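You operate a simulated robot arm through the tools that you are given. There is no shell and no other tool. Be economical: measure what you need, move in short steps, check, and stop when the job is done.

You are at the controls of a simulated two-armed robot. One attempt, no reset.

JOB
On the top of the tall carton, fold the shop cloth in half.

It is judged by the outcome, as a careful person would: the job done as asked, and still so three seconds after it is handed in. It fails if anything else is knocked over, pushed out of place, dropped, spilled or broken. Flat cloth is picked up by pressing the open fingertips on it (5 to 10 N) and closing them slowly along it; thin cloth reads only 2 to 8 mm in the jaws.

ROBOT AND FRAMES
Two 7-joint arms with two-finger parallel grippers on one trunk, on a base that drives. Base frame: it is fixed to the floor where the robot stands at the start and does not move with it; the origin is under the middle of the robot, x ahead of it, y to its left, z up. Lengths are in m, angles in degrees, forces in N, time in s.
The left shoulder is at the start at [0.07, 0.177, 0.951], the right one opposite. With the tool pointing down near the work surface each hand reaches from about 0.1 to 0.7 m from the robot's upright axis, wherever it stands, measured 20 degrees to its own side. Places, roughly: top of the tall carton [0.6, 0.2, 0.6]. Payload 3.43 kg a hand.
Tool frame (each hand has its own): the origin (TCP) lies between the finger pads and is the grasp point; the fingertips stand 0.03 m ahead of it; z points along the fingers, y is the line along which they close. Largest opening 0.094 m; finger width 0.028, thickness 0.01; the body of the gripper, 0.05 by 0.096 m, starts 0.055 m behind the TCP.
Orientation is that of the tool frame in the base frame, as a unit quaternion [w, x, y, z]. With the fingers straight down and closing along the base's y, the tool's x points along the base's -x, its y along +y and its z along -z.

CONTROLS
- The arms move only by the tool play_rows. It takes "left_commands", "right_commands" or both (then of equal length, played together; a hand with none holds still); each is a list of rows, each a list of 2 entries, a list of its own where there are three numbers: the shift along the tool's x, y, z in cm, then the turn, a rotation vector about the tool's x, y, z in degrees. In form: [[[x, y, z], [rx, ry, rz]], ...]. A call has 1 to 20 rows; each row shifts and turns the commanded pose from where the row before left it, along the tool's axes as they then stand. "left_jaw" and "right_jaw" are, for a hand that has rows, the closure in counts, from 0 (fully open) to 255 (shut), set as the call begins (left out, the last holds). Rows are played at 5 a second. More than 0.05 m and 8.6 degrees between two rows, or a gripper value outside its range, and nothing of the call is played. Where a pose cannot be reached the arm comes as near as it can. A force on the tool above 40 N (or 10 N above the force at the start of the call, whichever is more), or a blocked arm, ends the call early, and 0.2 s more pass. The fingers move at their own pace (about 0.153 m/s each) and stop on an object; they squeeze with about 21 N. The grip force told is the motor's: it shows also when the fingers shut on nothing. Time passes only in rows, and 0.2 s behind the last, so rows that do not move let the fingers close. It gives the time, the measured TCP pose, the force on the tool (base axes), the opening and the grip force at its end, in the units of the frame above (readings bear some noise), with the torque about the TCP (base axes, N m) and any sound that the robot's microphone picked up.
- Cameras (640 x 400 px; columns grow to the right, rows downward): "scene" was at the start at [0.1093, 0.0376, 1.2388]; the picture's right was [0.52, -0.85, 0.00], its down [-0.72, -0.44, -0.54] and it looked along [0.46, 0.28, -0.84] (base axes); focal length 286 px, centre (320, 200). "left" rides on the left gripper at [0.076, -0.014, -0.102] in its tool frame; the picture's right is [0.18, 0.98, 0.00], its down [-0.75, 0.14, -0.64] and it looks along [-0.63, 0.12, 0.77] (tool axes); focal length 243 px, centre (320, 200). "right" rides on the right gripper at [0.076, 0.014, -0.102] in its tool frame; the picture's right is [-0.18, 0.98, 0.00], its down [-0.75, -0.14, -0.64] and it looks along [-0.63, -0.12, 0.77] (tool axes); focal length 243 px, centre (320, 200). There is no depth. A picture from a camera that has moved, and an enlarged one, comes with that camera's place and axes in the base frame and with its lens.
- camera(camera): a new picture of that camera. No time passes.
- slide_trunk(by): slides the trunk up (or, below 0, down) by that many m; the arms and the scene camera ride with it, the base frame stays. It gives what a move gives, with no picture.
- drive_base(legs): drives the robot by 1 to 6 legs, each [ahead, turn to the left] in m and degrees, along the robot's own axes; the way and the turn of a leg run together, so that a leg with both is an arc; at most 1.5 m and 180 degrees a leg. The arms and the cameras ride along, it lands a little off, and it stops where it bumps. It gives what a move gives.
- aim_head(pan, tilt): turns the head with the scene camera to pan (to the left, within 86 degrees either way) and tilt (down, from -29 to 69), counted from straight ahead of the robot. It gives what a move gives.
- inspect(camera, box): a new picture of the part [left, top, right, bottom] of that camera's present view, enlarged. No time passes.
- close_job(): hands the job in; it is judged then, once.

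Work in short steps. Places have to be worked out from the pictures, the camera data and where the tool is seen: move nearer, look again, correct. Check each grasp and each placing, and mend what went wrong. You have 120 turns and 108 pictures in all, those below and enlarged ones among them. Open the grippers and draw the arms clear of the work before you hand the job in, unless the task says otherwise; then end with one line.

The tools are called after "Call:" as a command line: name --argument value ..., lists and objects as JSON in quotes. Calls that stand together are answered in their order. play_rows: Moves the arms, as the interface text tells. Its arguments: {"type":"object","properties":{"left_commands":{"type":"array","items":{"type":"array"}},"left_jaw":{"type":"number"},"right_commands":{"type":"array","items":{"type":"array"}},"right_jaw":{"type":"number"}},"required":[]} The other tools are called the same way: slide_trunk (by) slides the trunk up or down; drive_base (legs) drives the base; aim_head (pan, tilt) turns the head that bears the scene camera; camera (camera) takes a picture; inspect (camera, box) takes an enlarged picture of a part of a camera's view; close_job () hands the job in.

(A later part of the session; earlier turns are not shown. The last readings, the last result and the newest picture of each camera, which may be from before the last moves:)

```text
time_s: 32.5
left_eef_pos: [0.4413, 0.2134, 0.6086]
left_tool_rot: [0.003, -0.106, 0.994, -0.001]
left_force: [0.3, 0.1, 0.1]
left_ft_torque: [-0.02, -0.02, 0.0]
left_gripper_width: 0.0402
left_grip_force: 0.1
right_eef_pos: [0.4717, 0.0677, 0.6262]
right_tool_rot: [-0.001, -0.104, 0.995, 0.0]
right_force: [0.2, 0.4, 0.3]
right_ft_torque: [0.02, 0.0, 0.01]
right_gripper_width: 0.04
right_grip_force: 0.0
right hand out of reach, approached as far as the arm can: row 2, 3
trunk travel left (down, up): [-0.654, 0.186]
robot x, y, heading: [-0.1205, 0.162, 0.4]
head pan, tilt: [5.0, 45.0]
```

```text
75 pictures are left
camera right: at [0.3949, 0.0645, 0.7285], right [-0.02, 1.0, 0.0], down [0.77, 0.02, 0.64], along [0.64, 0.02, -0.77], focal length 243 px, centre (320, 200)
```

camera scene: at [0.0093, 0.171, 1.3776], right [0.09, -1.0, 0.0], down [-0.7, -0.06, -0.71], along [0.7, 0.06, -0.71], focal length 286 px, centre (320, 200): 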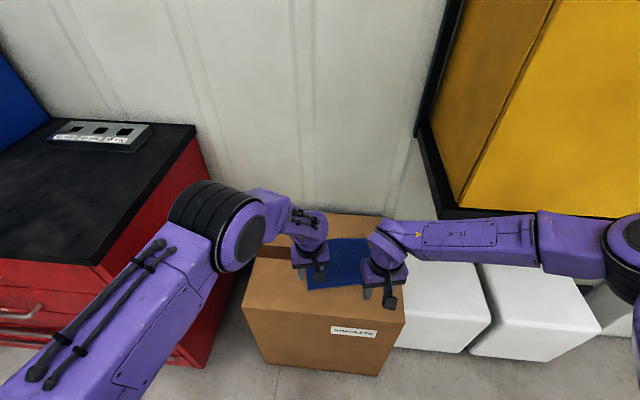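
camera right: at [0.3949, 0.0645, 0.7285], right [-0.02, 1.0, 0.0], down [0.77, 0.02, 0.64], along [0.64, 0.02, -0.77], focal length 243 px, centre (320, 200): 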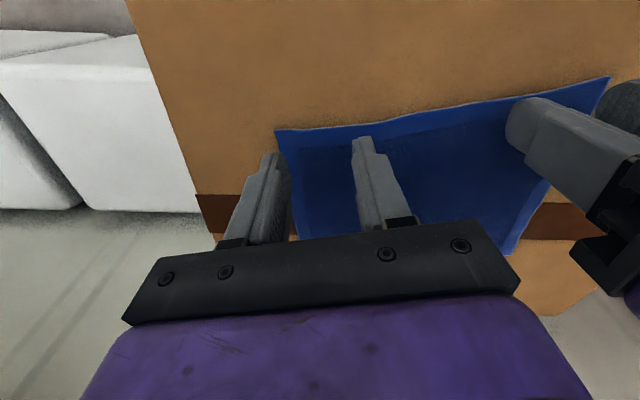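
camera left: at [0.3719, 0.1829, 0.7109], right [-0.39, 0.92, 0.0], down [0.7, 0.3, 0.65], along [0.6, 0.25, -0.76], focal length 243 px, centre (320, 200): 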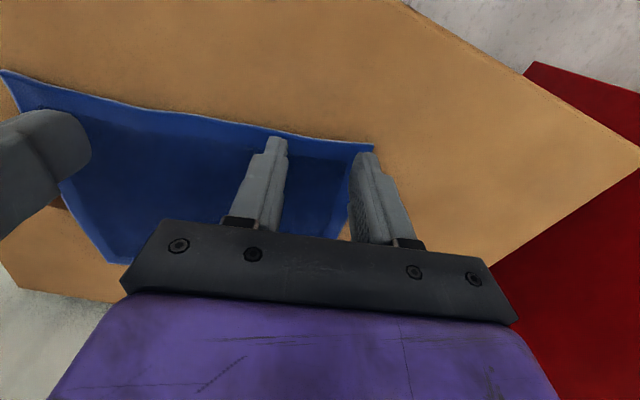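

The right arm is already at its limit, so I need to get lower and closer. I'll lift and retract the hands, lower the trunk 0.10 and drive forward 0.05.

Call:
play_rows --left_commands '[[[0, 0, -3], [0, 0, 0]], [[0, 0, -3], [0, 0, 0]], [[0, 0, -3], [0, 0, 0]], [[1, 0, -3], [0, 0, 0]], [[2, 0, -2], [0, 0, 0]], [[2, 0, 0], [0, 0, 0]], [[0, 0, 0], [0, 0, 0]]]' --right_commands '[[[1, 0, -3], [0, 0, 0]], [[2, 0.4, -3], [0, 0, 0]], [[2.5, 0.5, -3], [0, 0, 0]], [[2.5, 0.5, -3], [0, 0, 0]], [[2.5, 0.5, -1], [0, 0, 0]], [[2.5, 0.5, 0], [0, 0, 0]], [[0, 0, 0], [0, 0, 0]]]'

Call:
slide_trunk --by -0.1

Call:
camera --camera "scene"

```text
time_s: 34.1
left_eef_pos: [0.3953, 0.2058, 0.7502]
left_tool_rot: [0.002, -0.107, 0.994, -0.002]
left_force: [0.5, 0.0, 0.4]
left_ft_torque: [-0.01, -0.02, -0.01]
left_gripper_width: 0.0401
left_grip_force: 0.1
right_eef_pos: [0.3381, 0.0641, 0.7552]
right_tool_rot: [-0.002, -0.105, 0.994, 0.001]
right_force: [0.4, -0.5, -0.4]
right_ft_torque: [0.0, 0.02, 0.04]
right_gripper_width: 0.0404
right_grip_force: 0.0
trunk travel left (down, up): [-0.654, 0.186]
robot x, y, heading: [-0.1191, 0.1601, 0.3]
head pan, tilt: [5.0, 45.0]
```

```text
time_s: 35.4
left_eef_pos: [0.3945, 0.2057, 0.6502]
left_tool_rot: [0.003, -0.108, 0.994, -0.002]
left_force: [-0.3, 0.0, -0.4]
left_ft_torque: [0.03, -0.04, 0.01]
left_gripper_width: 0.0404
left_grip_force: 0.2
right_eef_pos: [0.3388, 0.0647, 0.6554]
right_tool_rot: [-0.001, -0.104, 0.995, 0.001]
right_force: [-0.1, -0.6, 0.4]
right_ft_torque: [0.01, 0.04, 0.04]
right_gripper_width: 0.0401
right_grip_force: 0.0
trunk travel left (down, up): [-0.554, 0.286]
robot x, y, heading: [-0.1189, 0.1629, 0.4]
head pan, tilt: [5.0, 45.0]
```

```text
74 pictures are left
camera scene: at [0.0092, 0.171, 1.2776], right [0.09, -1.0, 0.0], down [-0.7, -0.06, -0.71], along [0.7, 0.06, -0.71], focal length 286 px, centre (320, 200)
```

scene: 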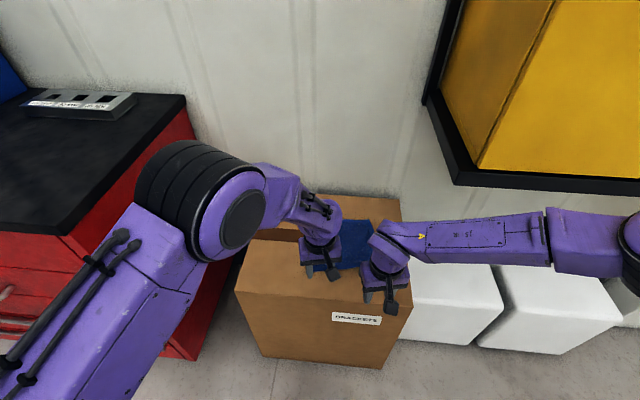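

Clearances look fine. Driving forward 0.05.

Call:
drive_base --legs '[[0.05, 0]]'

Call:
camera --camera "scene"

```text
time_s: 36.4
left_eef_pos: [0.4466, 0.2054, 0.6486]
left_tool_rot: [0.002, -0.107, 0.994, -0.001]
left_force: [-0.1, 0.2, 0.0]
left_ft_torque: [-0.01, 0.03, 0.04]
left_gripper_width: 0.0403
left_grip_force: 0.1
right_eef_pos: [0.3905, 0.0644, 0.6544]
right_tool_rot: [-0.002, -0.104, 0.995, 0.002]
right_force: [1.1, 0.2, -0.9]
right_ft_torque: [-0.03, 0.04, -0.05]
right_gripper_width: 0.04
right_grip_force: 0.0
trunk travel left (down, up): [-0.554, 0.286]
robot x, y, heading: [-0.0695, 0.1634, 0.1]
head pan, tilt: [5.0, 45.0]
```

```text
73 pictures are left
camera scene: at [0.0624, 0.1711, 1.2774], right [0.09, -1.0, 0.0], down [-0.71, -0.06, -0.71], along [0.7, 0.06, -0.71], focal length 286 px, centre (320, 200)
```

scene: 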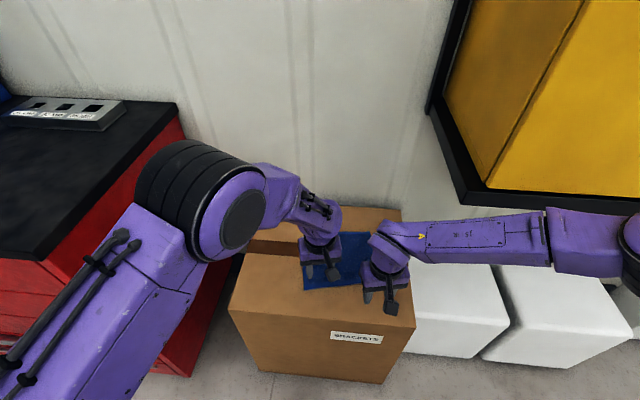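

Moving to the grasp points just above the cloth.

Call:
play_rows --left_commands '[[[0.12, 0.54, 0], [0, 0, 0]], [[0.12, 0.54, 0], [0, 0, 0]], [[0, 0, 1], [0, 0, 0]], [[0, 0, 1], [0, 0, 0]], [[0, 0, 1], [0, 0, 0]], [[0, 0, 1.2], [0, 0, 0]], [[0, 0, 0], [0, 0, 0]], [[0, 0, 0], [0, 0, 0]]]' --right_commands '[[[-2, -0.38, 0], [0, 0, 0]], [[-2, -0.38, 0], [0, 0, 0]], [[-2, -0.38, 1], [0, 0, 0]], [[-2, -0.38, 1], [0, 0, 0]], [[0, 0, 1.4], [0, 0, 0]], [[0, 0, 1.4], [0, 0, 0]], [[0, 0, 0], [0, 0, 0]], [[0, 0, 0], [0, 0, 0]]]'

Call:
camera --camera "left"

Call:
camera --camera "right"

Call:
camera --camera "scene"

```text
time_s: 38.2
left_eef_pos: [0.4429, 0.2148, 0.6075]
left_tool_rot: [0.003, -0.107, 0.994, -0.002]
left_force: [-0.4, 1.2, 0.8]
left_ft_torque: [-0.03, 0.01, 0.0]
left_gripper_width: 0.0402
left_grip_force: 0.1
right_eef_pos: [0.4714, 0.0675, 0.6093]
right_tool_rot: [-0.002, -0.105, 0.995, 0.0]
right_force: [-0.1, 0.1, 0.2]
right_ft_torque: [0.04, 0.01, 0.03]
right_gripper_width: 0.04
right_grip_force: 0.1
trunk travel left (down, up): [-0.554, 0.286]
robot x, y, heading: [-0.07, 0.1626, 0.2]
head pan, tilt: [5.0, 45.0]
```

```text
72 pictures are left
camera left: at [0.3712, 0.1848, 0.7106], right [-0.39, 0.92, 0.0], down [0.7, 0.3, 0.65], along [0.6, 0.25, -0.76], focal length 243 px, centre (320, 200)
```

left: 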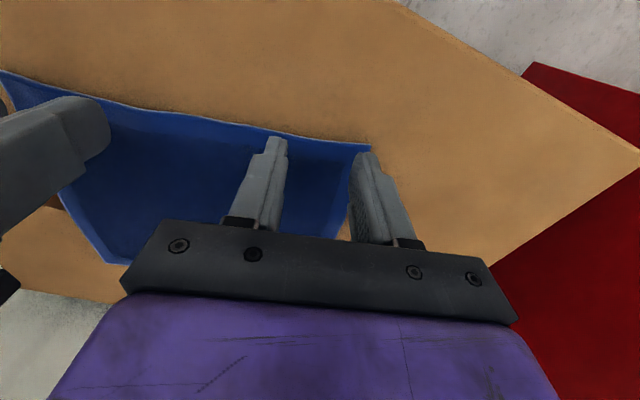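

```text
71 pictures are left
camera right: at [0.3945, 0.065, 0.711], right [-0.02, 1.0, 0.0], down [0.77, 0.02, 0.64], along [0.64, 0.02, -0.77], focal length 243 px, centre (320, 200)
```

right: 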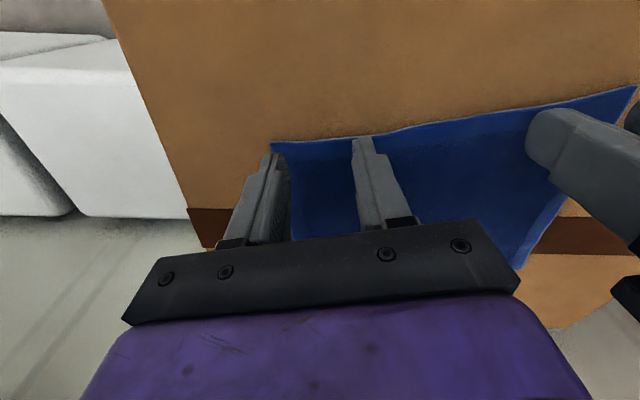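

```text
70 pictures are left
camera scene: at [0.0613, 0.1711, 1.2775], right [0.09, -1.0, 0.0], down [-0.7, -0.06, -0.71], along [0.7, 0.06, -0.71], focal length 286 px, centre (320, 200)
```

scene: 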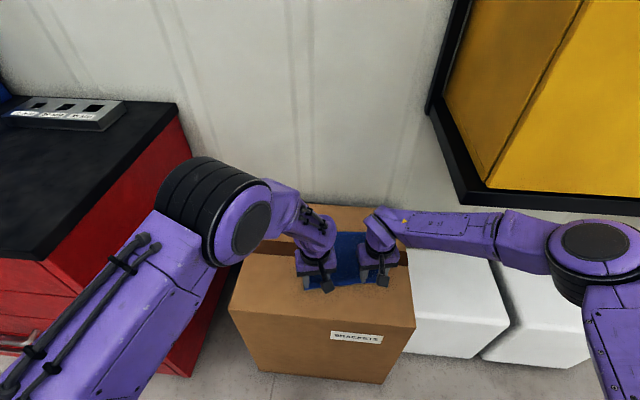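

The fingertips are at the edge. I'll nudge them inward 5 mm and lower in small steps to feel the contact.

Call:
play_rows --left_commands '[[[-0.3, -0.5, 0], [0, 0, 0]], [[0, 0, 0.3], [0, 0, 0]], [[0, 0, 0.3], [0, 0, 0]], [[0, 0, 0], [0, 0, 0]]]' --right_commands '[[[-0.3, 0.5, 0], [0, 0, 0]], [[0, 0, 0.4], [0, 0, 0]], [[0, 0, 0.4], [0, 0, 0]], [[0, 0, 0], [0, 0, 0]]]'

```text
time_s: 39.2
left_eef_pos: [0.4462, 0.2115, 0.602]
left_tool_rot: [0.003, -0.108, 0.994, -0.001]
left_force: [-0.1, -1.0, -0.5]
left_ft_torque: [-0.01, -0.02, -0.01]
left_gripper_width: 0.0405
left_grip_force: 0.0
right_eef_pos: [0.4733, 0.0704, 0.6001]
right_tool_rot: [-0.001, -0.104, 0.995, 0.001]
right_force: [-0.3, -0.4, -0.1]
right_ft_torque: [-0.03, -0.03, 0.0]
right_gripper_width: 0.0399
right_grip_force: 0.0
trunk travel left (down, up): [-0.554, 0.286]
robot x, y, heading: [-0.0684, 0.1653, 0.2]
head pan, tilt: [5.0, 45.0]
```

No contact yet; lowering 2 mm at a time.

Call:
play_rows --left_commands '[[[0, 0, 0.2], [0, 0, 0]], [[0, 0, 0.2], [0, 0, 0]], [[0, 0, 0], [0, 0, 0]]]' --right_commands '[[[0, 0, 0.2], [0, 0, 0]], [[0, 0, 0.1], [0, 0, 0]], [[0, 0, 0], [0, 0, 0]]]'

```text
time_s: 40.0
left_eef_pos: [0.4464, 0.2117, 0.598]
left_tool_rot: [0.003, -0.107, 0.994, -0.001]
left_force: [-0.4, -0.2, -0.2]
left_ft_torque: [-0.02, 0.04, -0.03]
left_gripper_width: 0.0401
left_grip_force: 0.0
right_eef_pos: [0.4728, 0.0704, 0.5963]
right_tool_rot: [-0.002, -0.105, 0.995, 0.001]
right_force: [-0.7, 0.3, -0.6]
right_ft_torque: [0.01, 0.01, 0.01]
right_gripper_width: 0.0398
right_grip_force: 0.1
trunk travel left (down, up): [-0.554, 0.286]
robot x, y, heading: [-0.0705, 0.1649, 0.4]
head pan, tilt: [5.0, 45.0]
```

Call:
play_rows --left_commands '[[[0, 0, 0.2], [0, 0, 0]], [[0, 0, 0.2], [0, 0, 0]], [[0, 0, 0], [0, 0, 0]]]' --right_commands '[[[0, 0, 0.2], [0, 0, 0]], [[0, 0, 0.1], [0, 0, 0]], [[0, 0, 0], [0, 0, 0]]]'

Call:
camera --camera "left"

```text
time_s: 40.8
left_eef_pos: [0.4469, 0.2115, 0.5938]
left_tool_rot: [0.004, -0.107, 0.994, -0.001]
left_force: [0.3, -0.6, 2.1]
left_ft_torque: [0.01, -0.05, -0.01]
left_gripper_width: 0.0399
left_grip_force: 0.1
right_eef_pos: [0.473, 0.0723, 0.5938]
right_tool_rot: [0.0, -0.105, 0.994, 0.001]
right_force: [-0.1, 0.8, 2.6]
right_ft_torque: [0.0, -0.01, 0.0]
right_gripper_width: 0.0399
right_grip_force: 0.0
trunk travel left (down, up): [-0.554, 0.286]
robot x, y, heading: [-0.0689, 0.1624, 0.3]
head pan, tilt: [5.0, 45.0]
```

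```text
69 pictures are left
camera left: at [0.3752, 0.1808, 0.6966], right [-0.39, 0.92, 0.0], down [0.7, 0.3, 0.65], along [0.6, 0.25, -0.76], focal length 243 px, centre (320, 200)
```

left: 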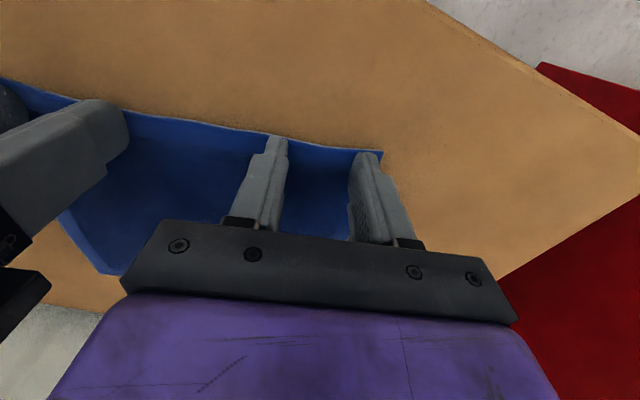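

Contact on both sides at TCP z≈0.594, about 2 N each. Pressing a little more.

Call:
play_rows --left_commands '[[[0, 0, 0.12], [0, 0, 0]], [[0, 0, 0], [0, 0, 0]]]' --right_commands '[[[0, 0, 0.12], [0, 0, 0]], [[0, 0, 0], [0, 0, 0]]]'

```text
time_s: 41.4
left_eef_pos: [0.4468, 0.2105, 0.5943]
left_tool_rot: [0.005, -0.106, 0.994, -0.002]
left_force: [0.9, -1.6, 5.2]
left_ft_torque: [0.02, -0.04, -0.01]
left_gripper_width: 0.0401
left_grip_force: 0.1
right_eef_pos: [0.4736, 0.0723, 0.5936]
right_tool_rot: [-0.001, -0.104, 0.995, 0.001]
right_force: [1.7, 0.0, 5.1]
right_ft_torque: [0.03, -0.1, 0.01]
right_gripper_width: 0.0398
right_grip_force: 0.1
trunk travel left (down, up): [-0.554, 0.286]
robot x, y, heading: [-0.0695, 0.1647, 0.3]
head pan, tilt: [5.0, 45.0]
```

5 N each. I'll press slightly more and start closing slowly.

Call:
play_rows --left_commands '[[[0, 0, 0.06], [0, 0, 0]], [[0, 0, 0], [0, 0, 0]]]' --right_commands '[[[0, 0, 0.06], [0, 0, 0]], [[0, 0, 0], [0, 0, 0]]]' --left_jaw 160 --right_jaw 160

Call:
play_rows --left_commands '[[[0, 0, 0], [0, 0, 0]], [[0, 0, 0], [0, 0, 0]]]' --right_commands '[[[0, 0, 0], [0, 0, 0]], [[0, 0, 0], [0, 0, 0]]]' --left_jaw 178 --right_jaw 178

Call:
camera --camera "left"

Call:
camera --camera "right"

```text
time_s: 42.0
left_eef_pos: [0.4451, 0.2119, 0.5921]
left_tool_rot: [0.003, -0.106, 0.994, -0.001]
left_force: [1.8, 1.5, 5.6]
left_ft_torque: [0.06, -0.1, -0.01]
left_gripper_width: 0.0346
left_grip_force: 0.1
right_eef_pos: [0.4721, 0.0725, 0.5931]
right_tool_rot: [0.0, -0.104, 0.995, 0.0]
right_force: [-0.9, -2.5, 10.6]
right_ft_torque: [-0.05, -0.06, 0.0]
right_gripper_width: 0.0342
right_grip_force: 0.0
trunk travel left (down, up): [-0.554, 0.286]
robot x, y, heading: [-0.0684, 0.1611, 0.1]
head pan, tilt: [5.0, 45.0]
```

```text
time_s: 42.6
left_eef_pos: [0.446, 0.2121, 0.5933]
left_tool_rot: [0.004, -0.107, 0.994, -0.001]
left_force: [-0.3, -1.5, 6.0]
left_ft_torque: [-0.01, 0.02, 0.03]
left_gripper_width: 0.0275
left_grip_force: 0.0
right_eef_pos: [0.4727, 0.0732, 0.5938]
right_tool_rot: [0.0, -0.104, 0.995, 0.0]
right_force: [1.4, 1.3, 10.5]
right_ft_torque: [0.05, -0.09, 0.0]
right_gripper_width: 0.0271
right_grip_force: 0.0
trunk travel left (down, up): [-0.554, 0.286]
robot x, y, heading: [-0.0679, 0.161, 0.0]
head pan, tilt: [5.0, 45.0]
```

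```text
68 pictures are left
camera left: at [0.3737, 0.1808, 0.6957], right [-0.39, 0.92, 0.0], down [0.7, 0.3, 0.65], along [0.6, 0.25, -0.76], focal length 243 px, centre (320, 200)
```

left: 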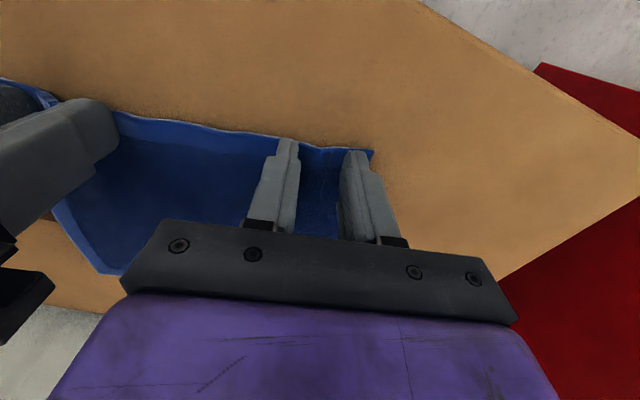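

```text
67 pictures are left
camera right: at [0.3956, 0.0709, 0.6952], right [-0.02, 1.0, 0.0], down [0.77, 0.02, 0.64], along [0.64, 0.02, -0.77], focal length 243 px, centre (320, 200)
```

right: 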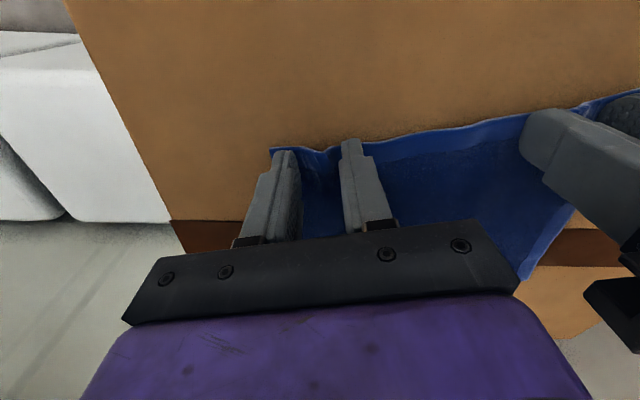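

The cloth is bunching between the fingers as intended. I'll continue closing.

Call:
play_rows --left_commands '[[[0, 0, 0.03], [0, 0, 0]], [[0, 0, 0], [0, 0, 0]]]' --right_commands '[[[0, 0, -0.03], [0, 0, 0]], [[0, 0, 0], [0, 0, 0]]]' --left_jaw 196 --right_jaw 196

Call:
play_rows --left_commands '[[[0, 0, 0], [0, 0, 0]], [[0, 0, 0], [0, 0, 0]]]' --right_commands '[[[0, 0, 0], [0, 0, 0]], [[0, 0, 0], [0, 0, 0]]]' --left_jaw 214 --right_jaw 214

Call:
play_rows --left_commands '[[[0, 0, 0], [0, 0, 0]], [[0, 0, 0], [0, 0, 0]]]' --right_commands '[[[0, 0, 0], [0, 0, 0]], [[0, 0, 0], [0, 0, 0]]]' --left_jaw 232 --right_jaw 232

Call:
play_rows --left_commands '[[[0, 0, 0], [0, 0, 0]], [[0, 0, 0], [0, 0, 0]], [[0, 0, 0], [0, 0, 0]]]' --right_commands '[[[0, 0, 0], [0, 0, 0]], [[0, 0, 0], [0, 0, 0]], [[0, 0, 0], [0, 0, 0]]]' --left_jaw 255 --right_jaw 255

Call:
camera --camera "left"

Call:
camera --camera "right"

```text
time_s: 43.2
left_eef_pos: [0.4447, 0.2113, 0.5937]
left_tool_rot: [0.004, -0.107, 0.994, -0.002]
left_force: [0.0, -0.9, 9.3]
left_ft_torque: [0.02, -0.03, -0.02]
left_gripper_width: 0.0208
left_grip_force: 0.0
right_eef_pos: [0.4722, 0.0717, 0.5932]
right_tool_rot: [-0.001, -0.105, 0.995, 0.0]
right_force: [-0.8, 0.8, 7.7]
right_ft_torque: [0.05, -0.02, 0.01]
right_gripper_width: 0.0208
right_grip_force: 0.1
trunk travel left (down, up): [-0.554, 0.286]
robot x, y, heading: [-0.0677, 0.1634, 0.3]
head pan, tilt: [5.0, 45.0]
```

```text
time_s: 43.8
left_eef_pos: [0.4456, 0.2102, 0.5938]
left_tool_rot: [0.004, -0.106, 0.994, -0.002]
left_force: [1.1, -3.8, 8.3]
left_ft_torque: [-0.07, -0.05, -0.03]
left_gripper_width: 0.0151
left_grip_force: 0.2
right_eef_pos: [0.4736, 0.0724, 0.5942]
right_tool_rot: [-0.001, -0.104, 0.995, 0.0]
right_force: [-0.6, 2.8, 6.6]
right_ft_torque: [0.11, 0.0, 0.03]
right_gripper_width: 0.0155
right_grip_force: 0.2
trunk travel left (down, up): [-0.554, 0.286]
robot x, y, heading: [-0.0676, 0.1623, 0.3]
head pan, tilt: [5.0, 45.0]
```

```text
time_s: 44.4
left_eef_pos: [0.445, 0.2106, 0.5942]
left_tool_rot: [0.004, -0.106, 0.994, -0.002]
left_force: [1.8, -6.5, 11.1]
left_ft_torque: [-0.32, -0.09, -0.02]
left_gripper_width: 0.0106
left_grip_force: 1.6
right_eef_pos: [0.4736, 0.0724, 0.5932]
right_tool_rot: [-0.002, -0.105, 0.995, 0.0]
right_force: [-1.4, 5.7, 6.1]
right_ft_torque: [0.26, 0.04, 0.05]
right_gripper_width: 0.0119
right_grip_force: 3.1
trunk travel left (down, up): [-0.554, 0.286]
robot x, y, heading: [-0.0692, 0.1603, 0.2]
head pan, tilt: [5.0, 45.0]
```

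```text
time_s: 45.2
left_eef_pos: [0.4449, 0.2095, 0.5928]
left_tool_rot: [0.004, -0.108, 0.994, -0.002]
left_force: [3.7, -19.8, 9.2]
left_ft_torque: [-0.61, -0.13, -0.02]
left_gripper_width: 0.0044
left_grip_force: 20.4
right_eef_pos: [0.4723, 0.0718, 0.5933]
right_tool_rot: [-0.001, -0.104, 0.995, 0.001]
right_force: [-4.5, 19.0, 6.4]
right_ft_torque: [0.6, 0.09, 0.07]
right_gripper_width: 0.0071
right_grip_force: 20.7
trunk travel left (down, up): [-0.554, 0.286]
robot x, y, heading: [-0.0664, 0.1649, 0.3]
head pan, tilt: [5.0, 45.0]
```

```text
66 pictures are left
camera left: at [0.3736, 0.1798, 0.6957], right [-0.39, 0.92, -0.01], down [0.7, 0.3, 0.65], along [0.6, 0.25, -0.76], focal length 243 px, centre (320, 200)
```

left: 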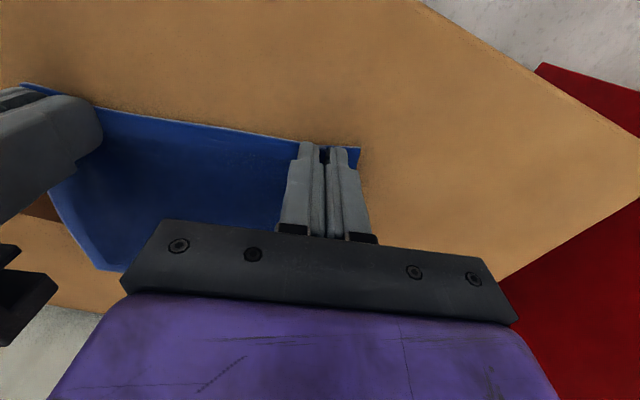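

```text
65 pictures are left
camera right: at [0.3955, 0.071, 0.6957], right [-0.02, 1.0, 0.0], down [0.77, 0.02, 0.64], along [0.64, 0.02, -0.77], focal length 243 px, centre (320, 200)
```

right: 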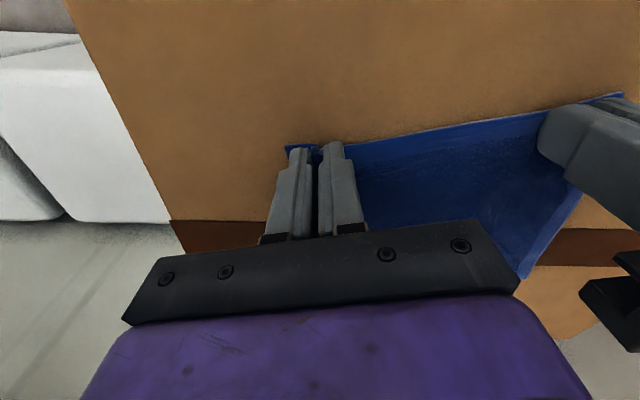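

Both grasps hold (4.4 and 7.1 mm), with some tension between the hands. I'll relax that, lift 1.5 cm, and drag the cloth 4.5 cm toward me so the far positions are within reach.

Call:
play_rows --left_commands '[[[0, -0.3, -0.5], [0, 0, 0]], [[0, -0.1, -0.5], [0, 0, 0]], [[0.5, 0, -0.5], [0, 0, 0]], [[1, 0, 0], [0, 0, 0]], [[1, 0, 0], [0, 0, 0]], [[1, 0, 0], [0, 0, 0]], [[1, 0, 0], [0, 0, 0]], [[0, 0, 0], [0, 0, 0]]]' --right_commands '[[[0, 0.3, -0.5], [0, 0, 0]], [[0, 0.1, -0.5], [0, 0, 0]], [[0.5, 0, -0.5], [0, 0, 0]], [[1, 0, 0], [0, 0, 0]], [[1, 0, 0], [0, 0, 0]], [[1, 0, 0], [0, 0, 0]], [[1, 0, 0], [0, 0, 0]], [[0, 0, 0], [0, 0, 0]]]'

Call:
camera --camera "scene"

Call:
camera --camera "left"

Call:
camera --camera "right"

```text
time_s: 47.0
left_eef_pos: [0.4026, 0.1973, 0.606]
left_tool_rot: [0.002, -0.107, 0.994, -0.001]
left_force: [1.4, -6.0, -0.7]
left_ft_torque: [-0.17, -0.03, 0.02]
left_gripper_width: 0.0037
left_grip_force: 21.0
right_eef_pos: [0.4275, 0.0662, 0.6081]
right_tool_rot: [-0.001, -0.105, 0.994, 0.001]
right_force: [-1.2, 5.8, 0.0]
right_ft_torque: [0.2, 0.03, 0.03]
right_gripper_width: 0.0057
right_grip_force: 21.1
trunk travel left (down, up): [-0.554, 0.286]
robot x, y, heading: [-0.0727, 0.1613, 0.2]
head pan, tilt: [5.0, 45.0]
```

```text
64 pictures are left
camera scene: at [0.0614, 0.1711, 1.2775], right [0.09, -1.0, 0.0], down [-0.7, -0.06, -0.71], along [0.7, 0.06, -0.71], focal length 286 px, centre (320, 200)
```

scene: 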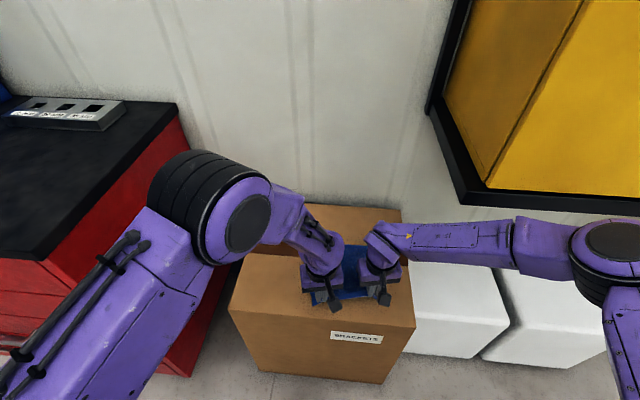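

```text
63 pictures are left
camera left: at [0.3322, 0.1674, 0.7095], right [-0.39, 0.92, 0.0], down [0.7, 0.3, 0.64], along [0.6, 0.25, -0.76], focal length 243 px, centre (320, 200)
```

left: 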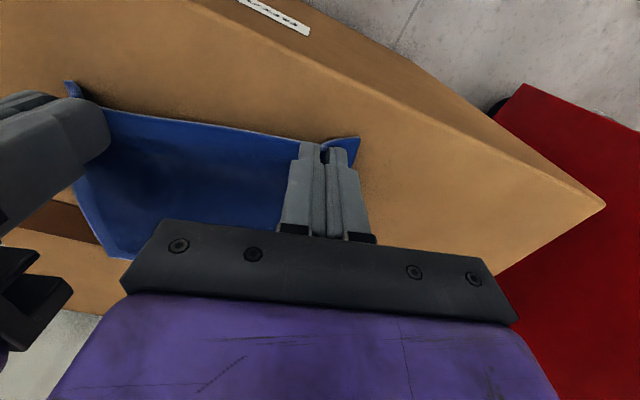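

```text
62 pictures are left
camera right: at [0.3528, 0.0644, 0.7103], right [-0.02, 1.0, 0.0], down [0.77, 0.02, 0.64], along [0.64, 0.02, -0.77], focal length 243 px, centre (320, 200)
```

right: 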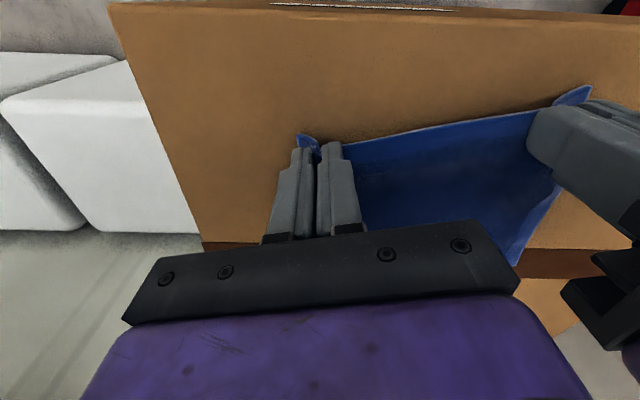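

The cloth is lifted and came along. Now the first half of the fold arc, up and over to above the middle.

Call:
play_rows --left_commands '[[[-0.25, 0, -1.2], [0, 0, 0]], [[-0.25, 0, -1.1], [0, 0, 0]], [[-0.75, 0, -1], [0, 0, 0]], [[-0.75, 0, -1], [0, 0, 0]], [[-1.25, 0, -0.7], [0, 0, 0]], [[-1.25, 0, -0.6], [0, 0, 0]], [[-1.5, 0, -0.1], [0, 0, 0]], [[-1.5, 0, -0.1], [0, 0, 0]], [[0, 0, 0], [0, 0, 0]]]' --right_commands '[[[-0.25, 0, -1.2], [0, 0, 0]], [[-0.25, 0, -1.1], [0, 0, 0]], [[-0.75, 0, -1], [0, 0, 0]], [[-0.75, 0, -1], [0, 0, 0]], [[-1.25, 0, -0.7], [0, 0, 0]], [[-1.25, 0, -0.6], [0, 0, 0]], [[-1.5, 0, -0.1], [0, 0, 0]], [[-1.5, 0, -0.1], [0, 0, 0]], [[0, 0, 0], [0, 0, 0]]]'

Call:
camera --camera "scene"

Call:
camera --camera "right"

```text
time_s: 49.0
left_eef_pos: [0.4673, 0.2162, 0.6724]
left_tool_rot: [0.01, -0.107, 0.994, -0.004]
left_force: [1.3, -6.6, -0.2]
left_ft_torque: [-0.17, -0.05, -0.03]
left_gripper_width: 0.0038
left_grip_force: 21.2
right_eef_pos: [0.4922, 0.0842, 0.6735]
right_tool_rot: [0.004, -0.105, 0.994, -0.001]
right_force: [-1.0, 6.3, -0.2]
right_ft_torque: [0.28, 0.03, 0.0]
right_gripper_width: 0.0052
right_grip_force: 21.3
trunk travel left (down, up): [-0.554, 0.286]
robot x, y, heading: [-0.0647, 0.1623, 0.0]
head pan, tilt: [5.0, 45.0]
```

```text
61 pictures are left
camera scene: at [0.0432, 0.1753, 1.2794], right [0.09, -1.0, 0.0], down [-0.69, -0.07, -0.72], along [0.71, 0.06, -0.7], focal length 286 px, centre (320, 200)
```

scene: 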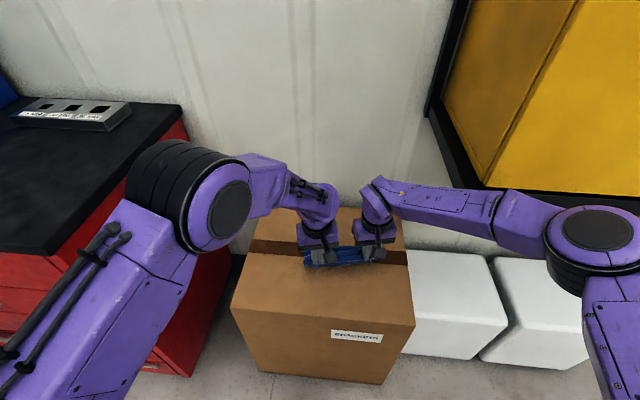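

```text
60 pictures are left
camera right: at [0.414, 0.0819, 0.7754], right [-0.03, 1.0, 0.0], down [0.76, 0.02, 0.65], along [0.65, 0.02, -0.76], focal length 243 px, centre (320, 200)
```

right: 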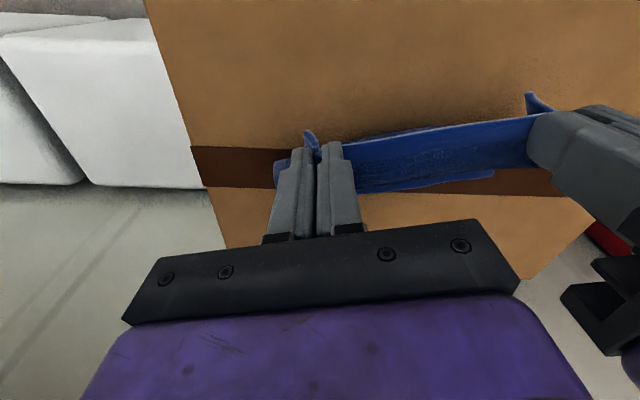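

The folding works, but the body leaned slightly (scene camera back 1.8 cm), so the right forearm probably touches the ledge front. I'll lower the hands a little, drive back 8 cm (which partly undoes the fold), then redo the arc with the fingers tilted forward for reach.

Call:
play_rows --left_commands '[[[0.8, 0, 1], [0, 0, 0]], [[0.8, 0, 1.2], [0, 0, 0]], [[0.8, 0, 1.2], [0, 0, 0]], [[0, 0, 0], [0, 0, 0]]]' --right_commands '[[[0.8, 0, 1], [0, 0, 0]], [[0.8, 0, 1.2], [0, 0, 0]], [[0.8, 0, 1.2], [0, 0, 0]], [[0, 0, 0], [0, 0, 0]]]'

Call:
drive_base --legs '[[-0.05, 0]]'

Call:
camera --camera "scene"

Call:
camera --camera "right"

```text
time_s: 50.0
left_eef_pos: [0.4524, 0.2096, 0.6304]
left_tool_rot: [0.003, -0.106, 0.994, -0.002]
left_force: [2.9, -11.5, 0.8]
left_ft_torque: [-0.3, -0.1, -0.03]
left_gripper_width: 0.004
left_grip_force: 21.0
right_eef_pos: [0.4795, 0.0753, 0.6313]
right_tool_rot: [-0.001, -0.104, 0.995, 0.0]
right_force: [-2.6, 11.5, -0.7]
right_ft_torque: [0.32, 0.1, 0.06]
right_gripper_width: 0.0047
right_grip_force: 21.2
trunk travel left (down, up): [-0.554, 0.286]
robot x, y, heading: [-0.0671, 0.1632, 0.3]
head pan, tilt: [5.0, 45.0]
```

```text
time_s: 50.9
left_eef_pos: [0.4001, 0.2088, 0.6294]
left_tool_rot: [0.004, -0.105, 0.994, -0.002]
left_force: [2.3, -9.8, 1.2]
left_ft_torque: [-0.33, -0.09, 0.02]
left_gripper_width: 0.0037
left_grip_force: 21.2
right_eef_pos: [0.4262, 0.0763, 0.6325]
right_tool_rot: [-0.001, -0.104, 0.995, 0.001]
right_force: [-2.5, 9.7, -0.7]
right_ft_torque: [0.3, -0.01, 0.05]
right_gripper_width: 0.0044
right_grip_force: 20.9
trunk travel left (down, up): [-0.554, 0.286]
robot x, y, heading: [-0.1197, 0.1636, 0.1]
head pan, tilt: [5.0, 45.0]
```

```text
59 pictures are left
camera scene: at [0.0084, 0.171, 1.2778], right [0.09, -1.0, 0.0], down [-0.7, -0.06, -0.71], along [0.71, 0.06, -0.71], focal length 286 px, centre (320, 200)
```

scene: 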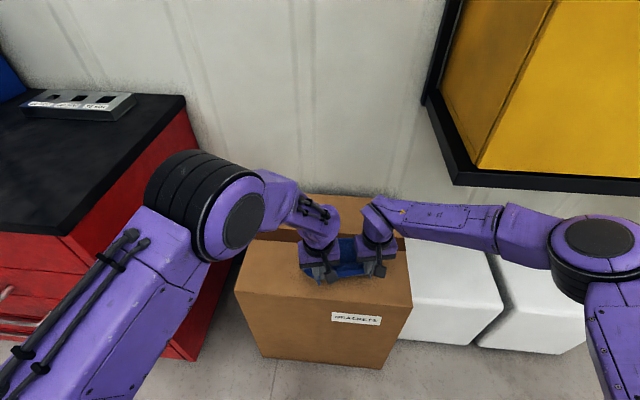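

```text
58 pictures are left
camera right: at [0.35, 0.0739, 0.7353], right [-0.02, 1.0, 0.0], down [0.77, 0.02, 0.64], along [0.64, 0.01, -0.77], focal length 243 px, centre (320, 200)
```

right: 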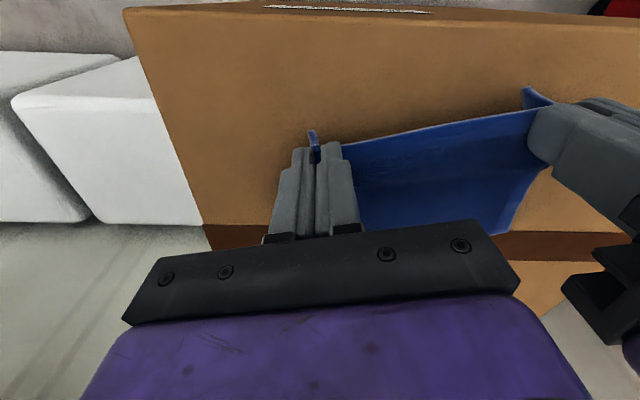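

The lean is gone. I'll check the far edge with the left wrist camera before redoing the arc.

Call:
camera --camera "left"

Call:
inspect --camera "scene" --box '[240, 180, 440, 305]'

```text
57 pictures are left
camera left: at [0.3289, 0.1781, 0.7331], right [-0.39, 0.92, 0.0], down [0.7, 0.3, 0.65], along [0.6, 0.25, -0.76], focal length 243 px, centre (320, 200)
```

left: 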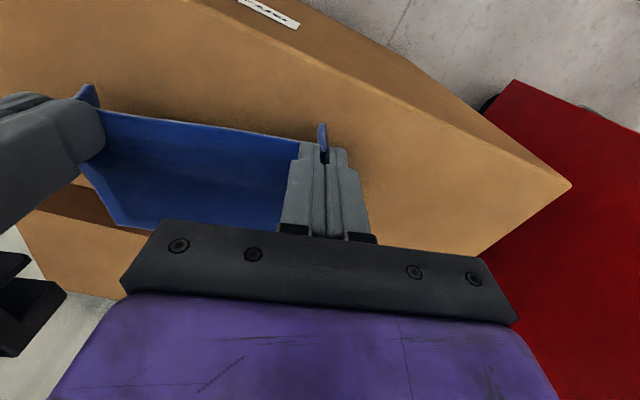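

```text
3.20 times, centred on (340, 242) of scene
camera zoom: at [0.0084, 0.171, 1.2778], right [0.09, -1.0, 0.0], down [-0.7, -0.06, -0.71], along [0.71, 0.06, -0.71], focal length 916 px, centre (256, 64)
```

zoom: 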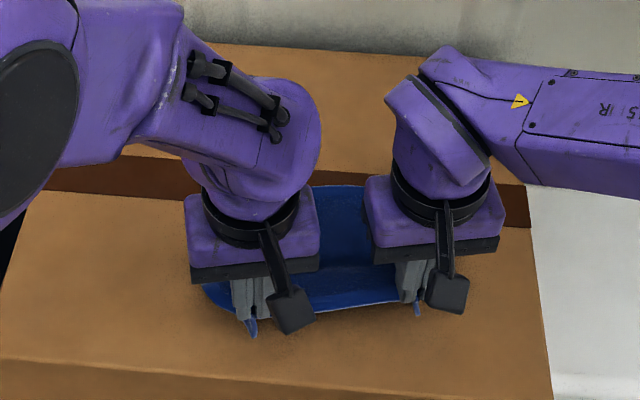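

The far edge is now at A(.529,.269) and B(.568,.063), so the tips need about 12.5 cm of travel, comfortably within reach. First part of the tilted arc:

Call:
play_rows --left_commands '[[[-0.24, -0.2, -1.5], [0, -3, 0]], [[-0.91, 0, -1.13], [0, -3, 0]], [[-1.41, 0, -0.64], [0, -3, 0]], [[-1.66, 0, 0.09], [0, -3, 0]], [[-1.56, 0, 0.57], [0, -3, 0]], [[-1.28, 0, 1.22], [0, -3, 0]], [[0, 0, 0], [0, 0, 0]]]' --right_commands '[[[-0.24, 0.2, -1.5], [0, -3, 0]], [[-0.91, 0, -1.13], [0, -3, 0]], [[-1.41, 0, -0.64], [0, -3, 0]], [[-1.66, 0, 0.09], [0, -3, 0]], [[-1.56, 0, 0.57], [0, -3, 0]], [[-1.28, 0, 1.22], [0, -3, 0]], [[0, 0, 0], [0, 0, 0]]]'

Call:
camera --camera "scene"

Call:
camera --camera "right"

```text
time_s: 52.5
left_eef_pos: [0.474, 0.2221, 0.6542]
left_tool_rot: [0.159, -0.104, 0.982, 0.016]
left_force: [1.1, -4.4, -0.2]
left_ft_torque: [-0.1, 0.01, 0.0]
left_gripper_width: 0.0038
left_grip_force: 21.2
right_eef_pos: [0.4964, 0.0938, 0.6576]
right_tool_rot: [0.154, -0.103, 0.983, 0.017]
right_force: [0.1, 4.3, 0.0]
right_ft_torque: [0.14, 0.04, 0.03]
right_gripper_width: 0.0043
right_grip_force: 20.2
trunk travel left (down, up): [-0.554, 0.286]
robot x, y, heading: [-0.1197, 0.1624, 0.2]
head pan, tilt: [5.0, 45.0]
```

```text
55 pictures are left
camera scene: at [0.0098, 0.1709, 1.2776], right [0.09, -1.0, 0.0], down [-0.7, -0.06, -0.71], along [0.7, 0.06, -0.71], focal length 286 px, centre (320, 200)
```

scene: 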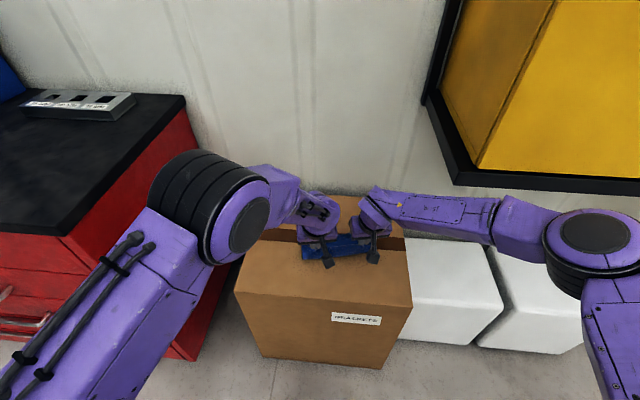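

```text
54 pictures are left
camera right: at [0.3922, 0.0856, 0.7304], right [-0.03, 1.0, 0.06], down [0.54, -0.03, 0.84], along [0.84, 0.06, -0.54], focal length 243 px, centre (320, 200)
```

right: 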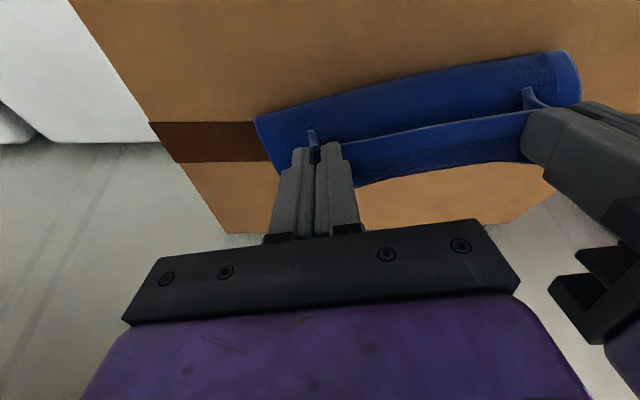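

No lean, and the fold is forming cleanly. Now the downward part.

Call:
play_rows --left_commands '[[[-0.9, 0, 1.6], [0, -3, 0]], [[-0.52, 0, 1.87], [0, -3, 0]], [[-0.15, 0, 1.6], [0, -3, 0]], [[0, 0, 0], [0, 0, 0]]]' --right_commands '[[[-0.9, 0, 1.6], [0, -3, 0]], [[-0.52, 0, 1.87], [0, -3, 0]], [[-0.15, 0, 1.8], [0, -3, 0]], [[0, 0, 0], [0, 0, 0]]]'

Call:
camera --camera "left"

Call:
camera --camera "right"

Call:
inspect --camera "scene" --box '[240, 180, 440, 305]'

```text
time_s: 53.5
left_eef_pos: [0.5057, 0.2302, 0.6123]
left_tool_rot: [0.234, -0.104, 0.966, 0.023]
left_force: [0.7, -4.1, 1.3]
left_ft_torque: [-0.08, -0.02, -0.07]
left_gripper_width: 0.0035
left_grip_force: 20.9
right_eef_pos: [0.5303, 0.1001, 0.6125]
right_tool_rot: [0.231, -0.102, 0.967, 0.025]
right_force: [-1.2, 5.0, -0.1]
right_ft_torque: [0.11, 0.03, 0.07]
right_gripper_width: 0.0043
right_grip_force: 20.9
trunk travel left (down, up): [-0.554, 0.286]
robot x, y, heading: [-0.1212, 0.1611, 0.3]
head pan, tilt: [5.0, 45.0]
```

```text
53 pictures are left
camera left: at [0.3973, 0.1918, 0.6689], right [-0.37, 0.93, -0.09], down [0.34, 0.22, 0.92], along [0.87, 0.31, -0.39], focal length 243 px, centre (320, 200)
```

left: 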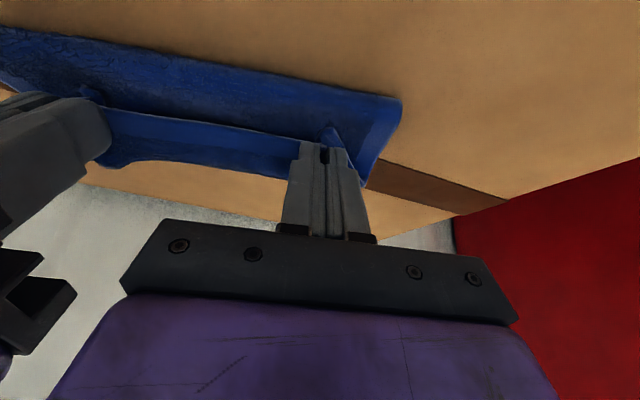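

```text
52 pictures are left
camera right: at [0.4161, 0.0907, 0.6696], right [-0.04, 1.0, 0.08], down [0.4, -0.06, 0.91], along [0.91, 0.07, -0.4], focal length 243 px, centre (320, 200)
```

right: 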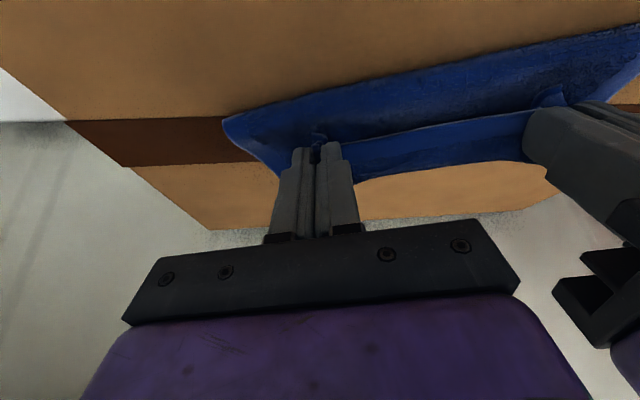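

```text
3.20 times, centred on (340, 242) of scene
camera zoom: at [0.0098, 0.1708, 1.2776], right [0.09, -1.0, 0.0], down [-0.7, -0.06, -0.71], along [0.7, 0.06, -0.71], focal length 916 px, centre (256, 64)
```

zoom: 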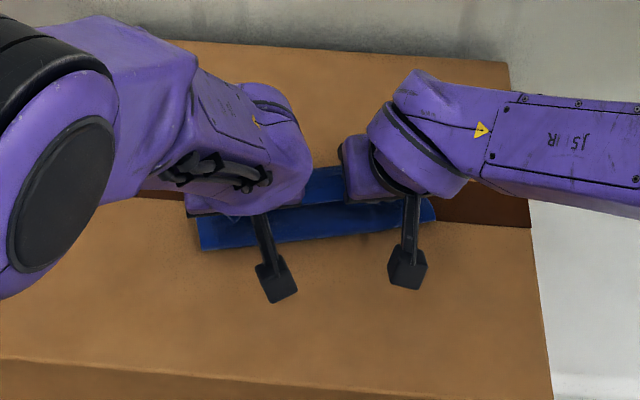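

Scene geometry puts the crease at n≈.505 and the far edge at n≈.592 (n measured along the fold direction). The top edge still needs about 2.8 cm more travel, so I'll move forward, then lower.

Call:
play_rows --left_commands '[[[-0.89, 0, 0.45], [0, 0, 0]], [[-0.89, 0, 0.45], [0, 0, 0]], [[-0.71, 0, 0.36], [0, 0, 0]], [[0.2, 0, 0.4], [0, 0, 0]], [[0, 0, 0], [0, 0, 0]]]' --right_commands '[[[-0.89, 0, 0.45], [0, 0, 0]], [[-0.89, 0, 0.45], [0, 0, 0]], [[-0.71, 0, 0.36], [0, 0, 0]], [[0.2, 0, 0.4], [0, 0, 0]], [[0, 0, 0], [0, 0, 0]]]'

Call:
camera --camera "left"

Call:
camera --camera "right"

Call:
inspect --camera "scene" --box '[240, 180, 440, 305]'

```text
time_s: 54.7
left_eef_pos: [0.5307, 0.2347, 0.609]
left_tool_rot: [0.234, -0.103, 0.966, 0.023]
left_force: [0.5, -5.7, 0.4]
left_ft_torque: [-0.16, -0.04, -0.07]
left_gripper_width: 0.0039
left_grip_force: 20.7
right_eef_pos: [0.5587, 0.1062, 0.608]
right_tool_rot: [0.23, -0.1, 0.968, 0.024]
right_force: [-1.1, 5.0, 0.1]
right_ft_torque: [0.15, 0.04, 0.12]
right_gripper_width: 0.0041
right_grip_force: 21.3
trunk travel left (down, up): [-0.554, 0.286]
robot x, y, heading: [-0.1184, 0.1628, 0.2]
head pan, tilt: [5.0, 45.0]
```

```text
50 pictures are left
camera left: at [0.4244, 0.197, 0.6661], right [-0.37, 0.93, -0.09], down [0.34, 0.22, 0.92], along [0.87, 0.31, -0.39], focal length 243 px, centre (320, 200)
```

left: 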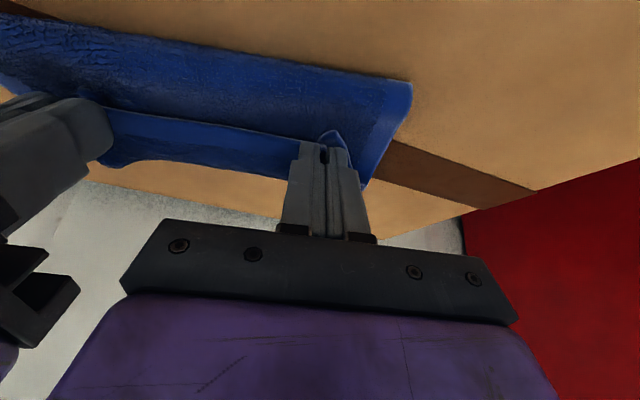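

```text
49 pictures are left
camera right: at [0.4451, 0.0956, 0.6654], right [-0.04, 1.0, 0.08], down [0.4, -0.06, 0.91], along [0.91, 0.07, -0.4], focal length 243 px, centre (320, 200)
```

right: 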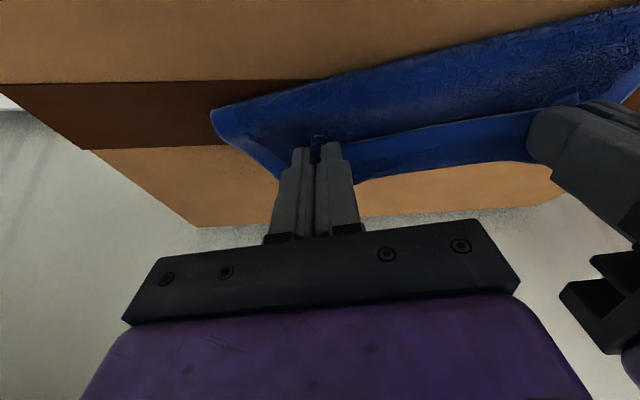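

```text
3.20 times, centred on (340, 242) of scene
camera zoom: at [0.0103, 0.171, 1.2775], right [0.09, -1.0, 0.0], down [-0.7, -0.06, -0.71], along [0.7, 0.06, -0.71], focal length 916 px, centre (256, 64)
```

zoom: 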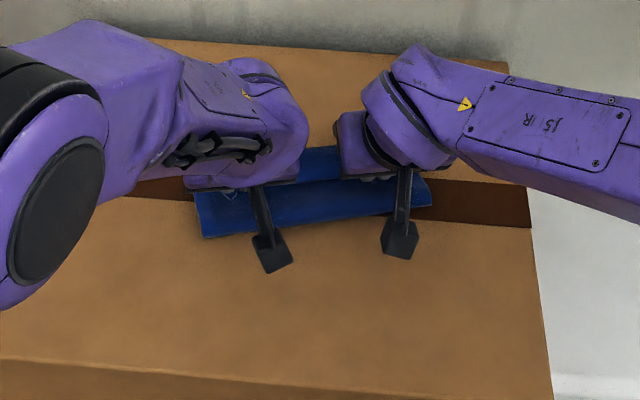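

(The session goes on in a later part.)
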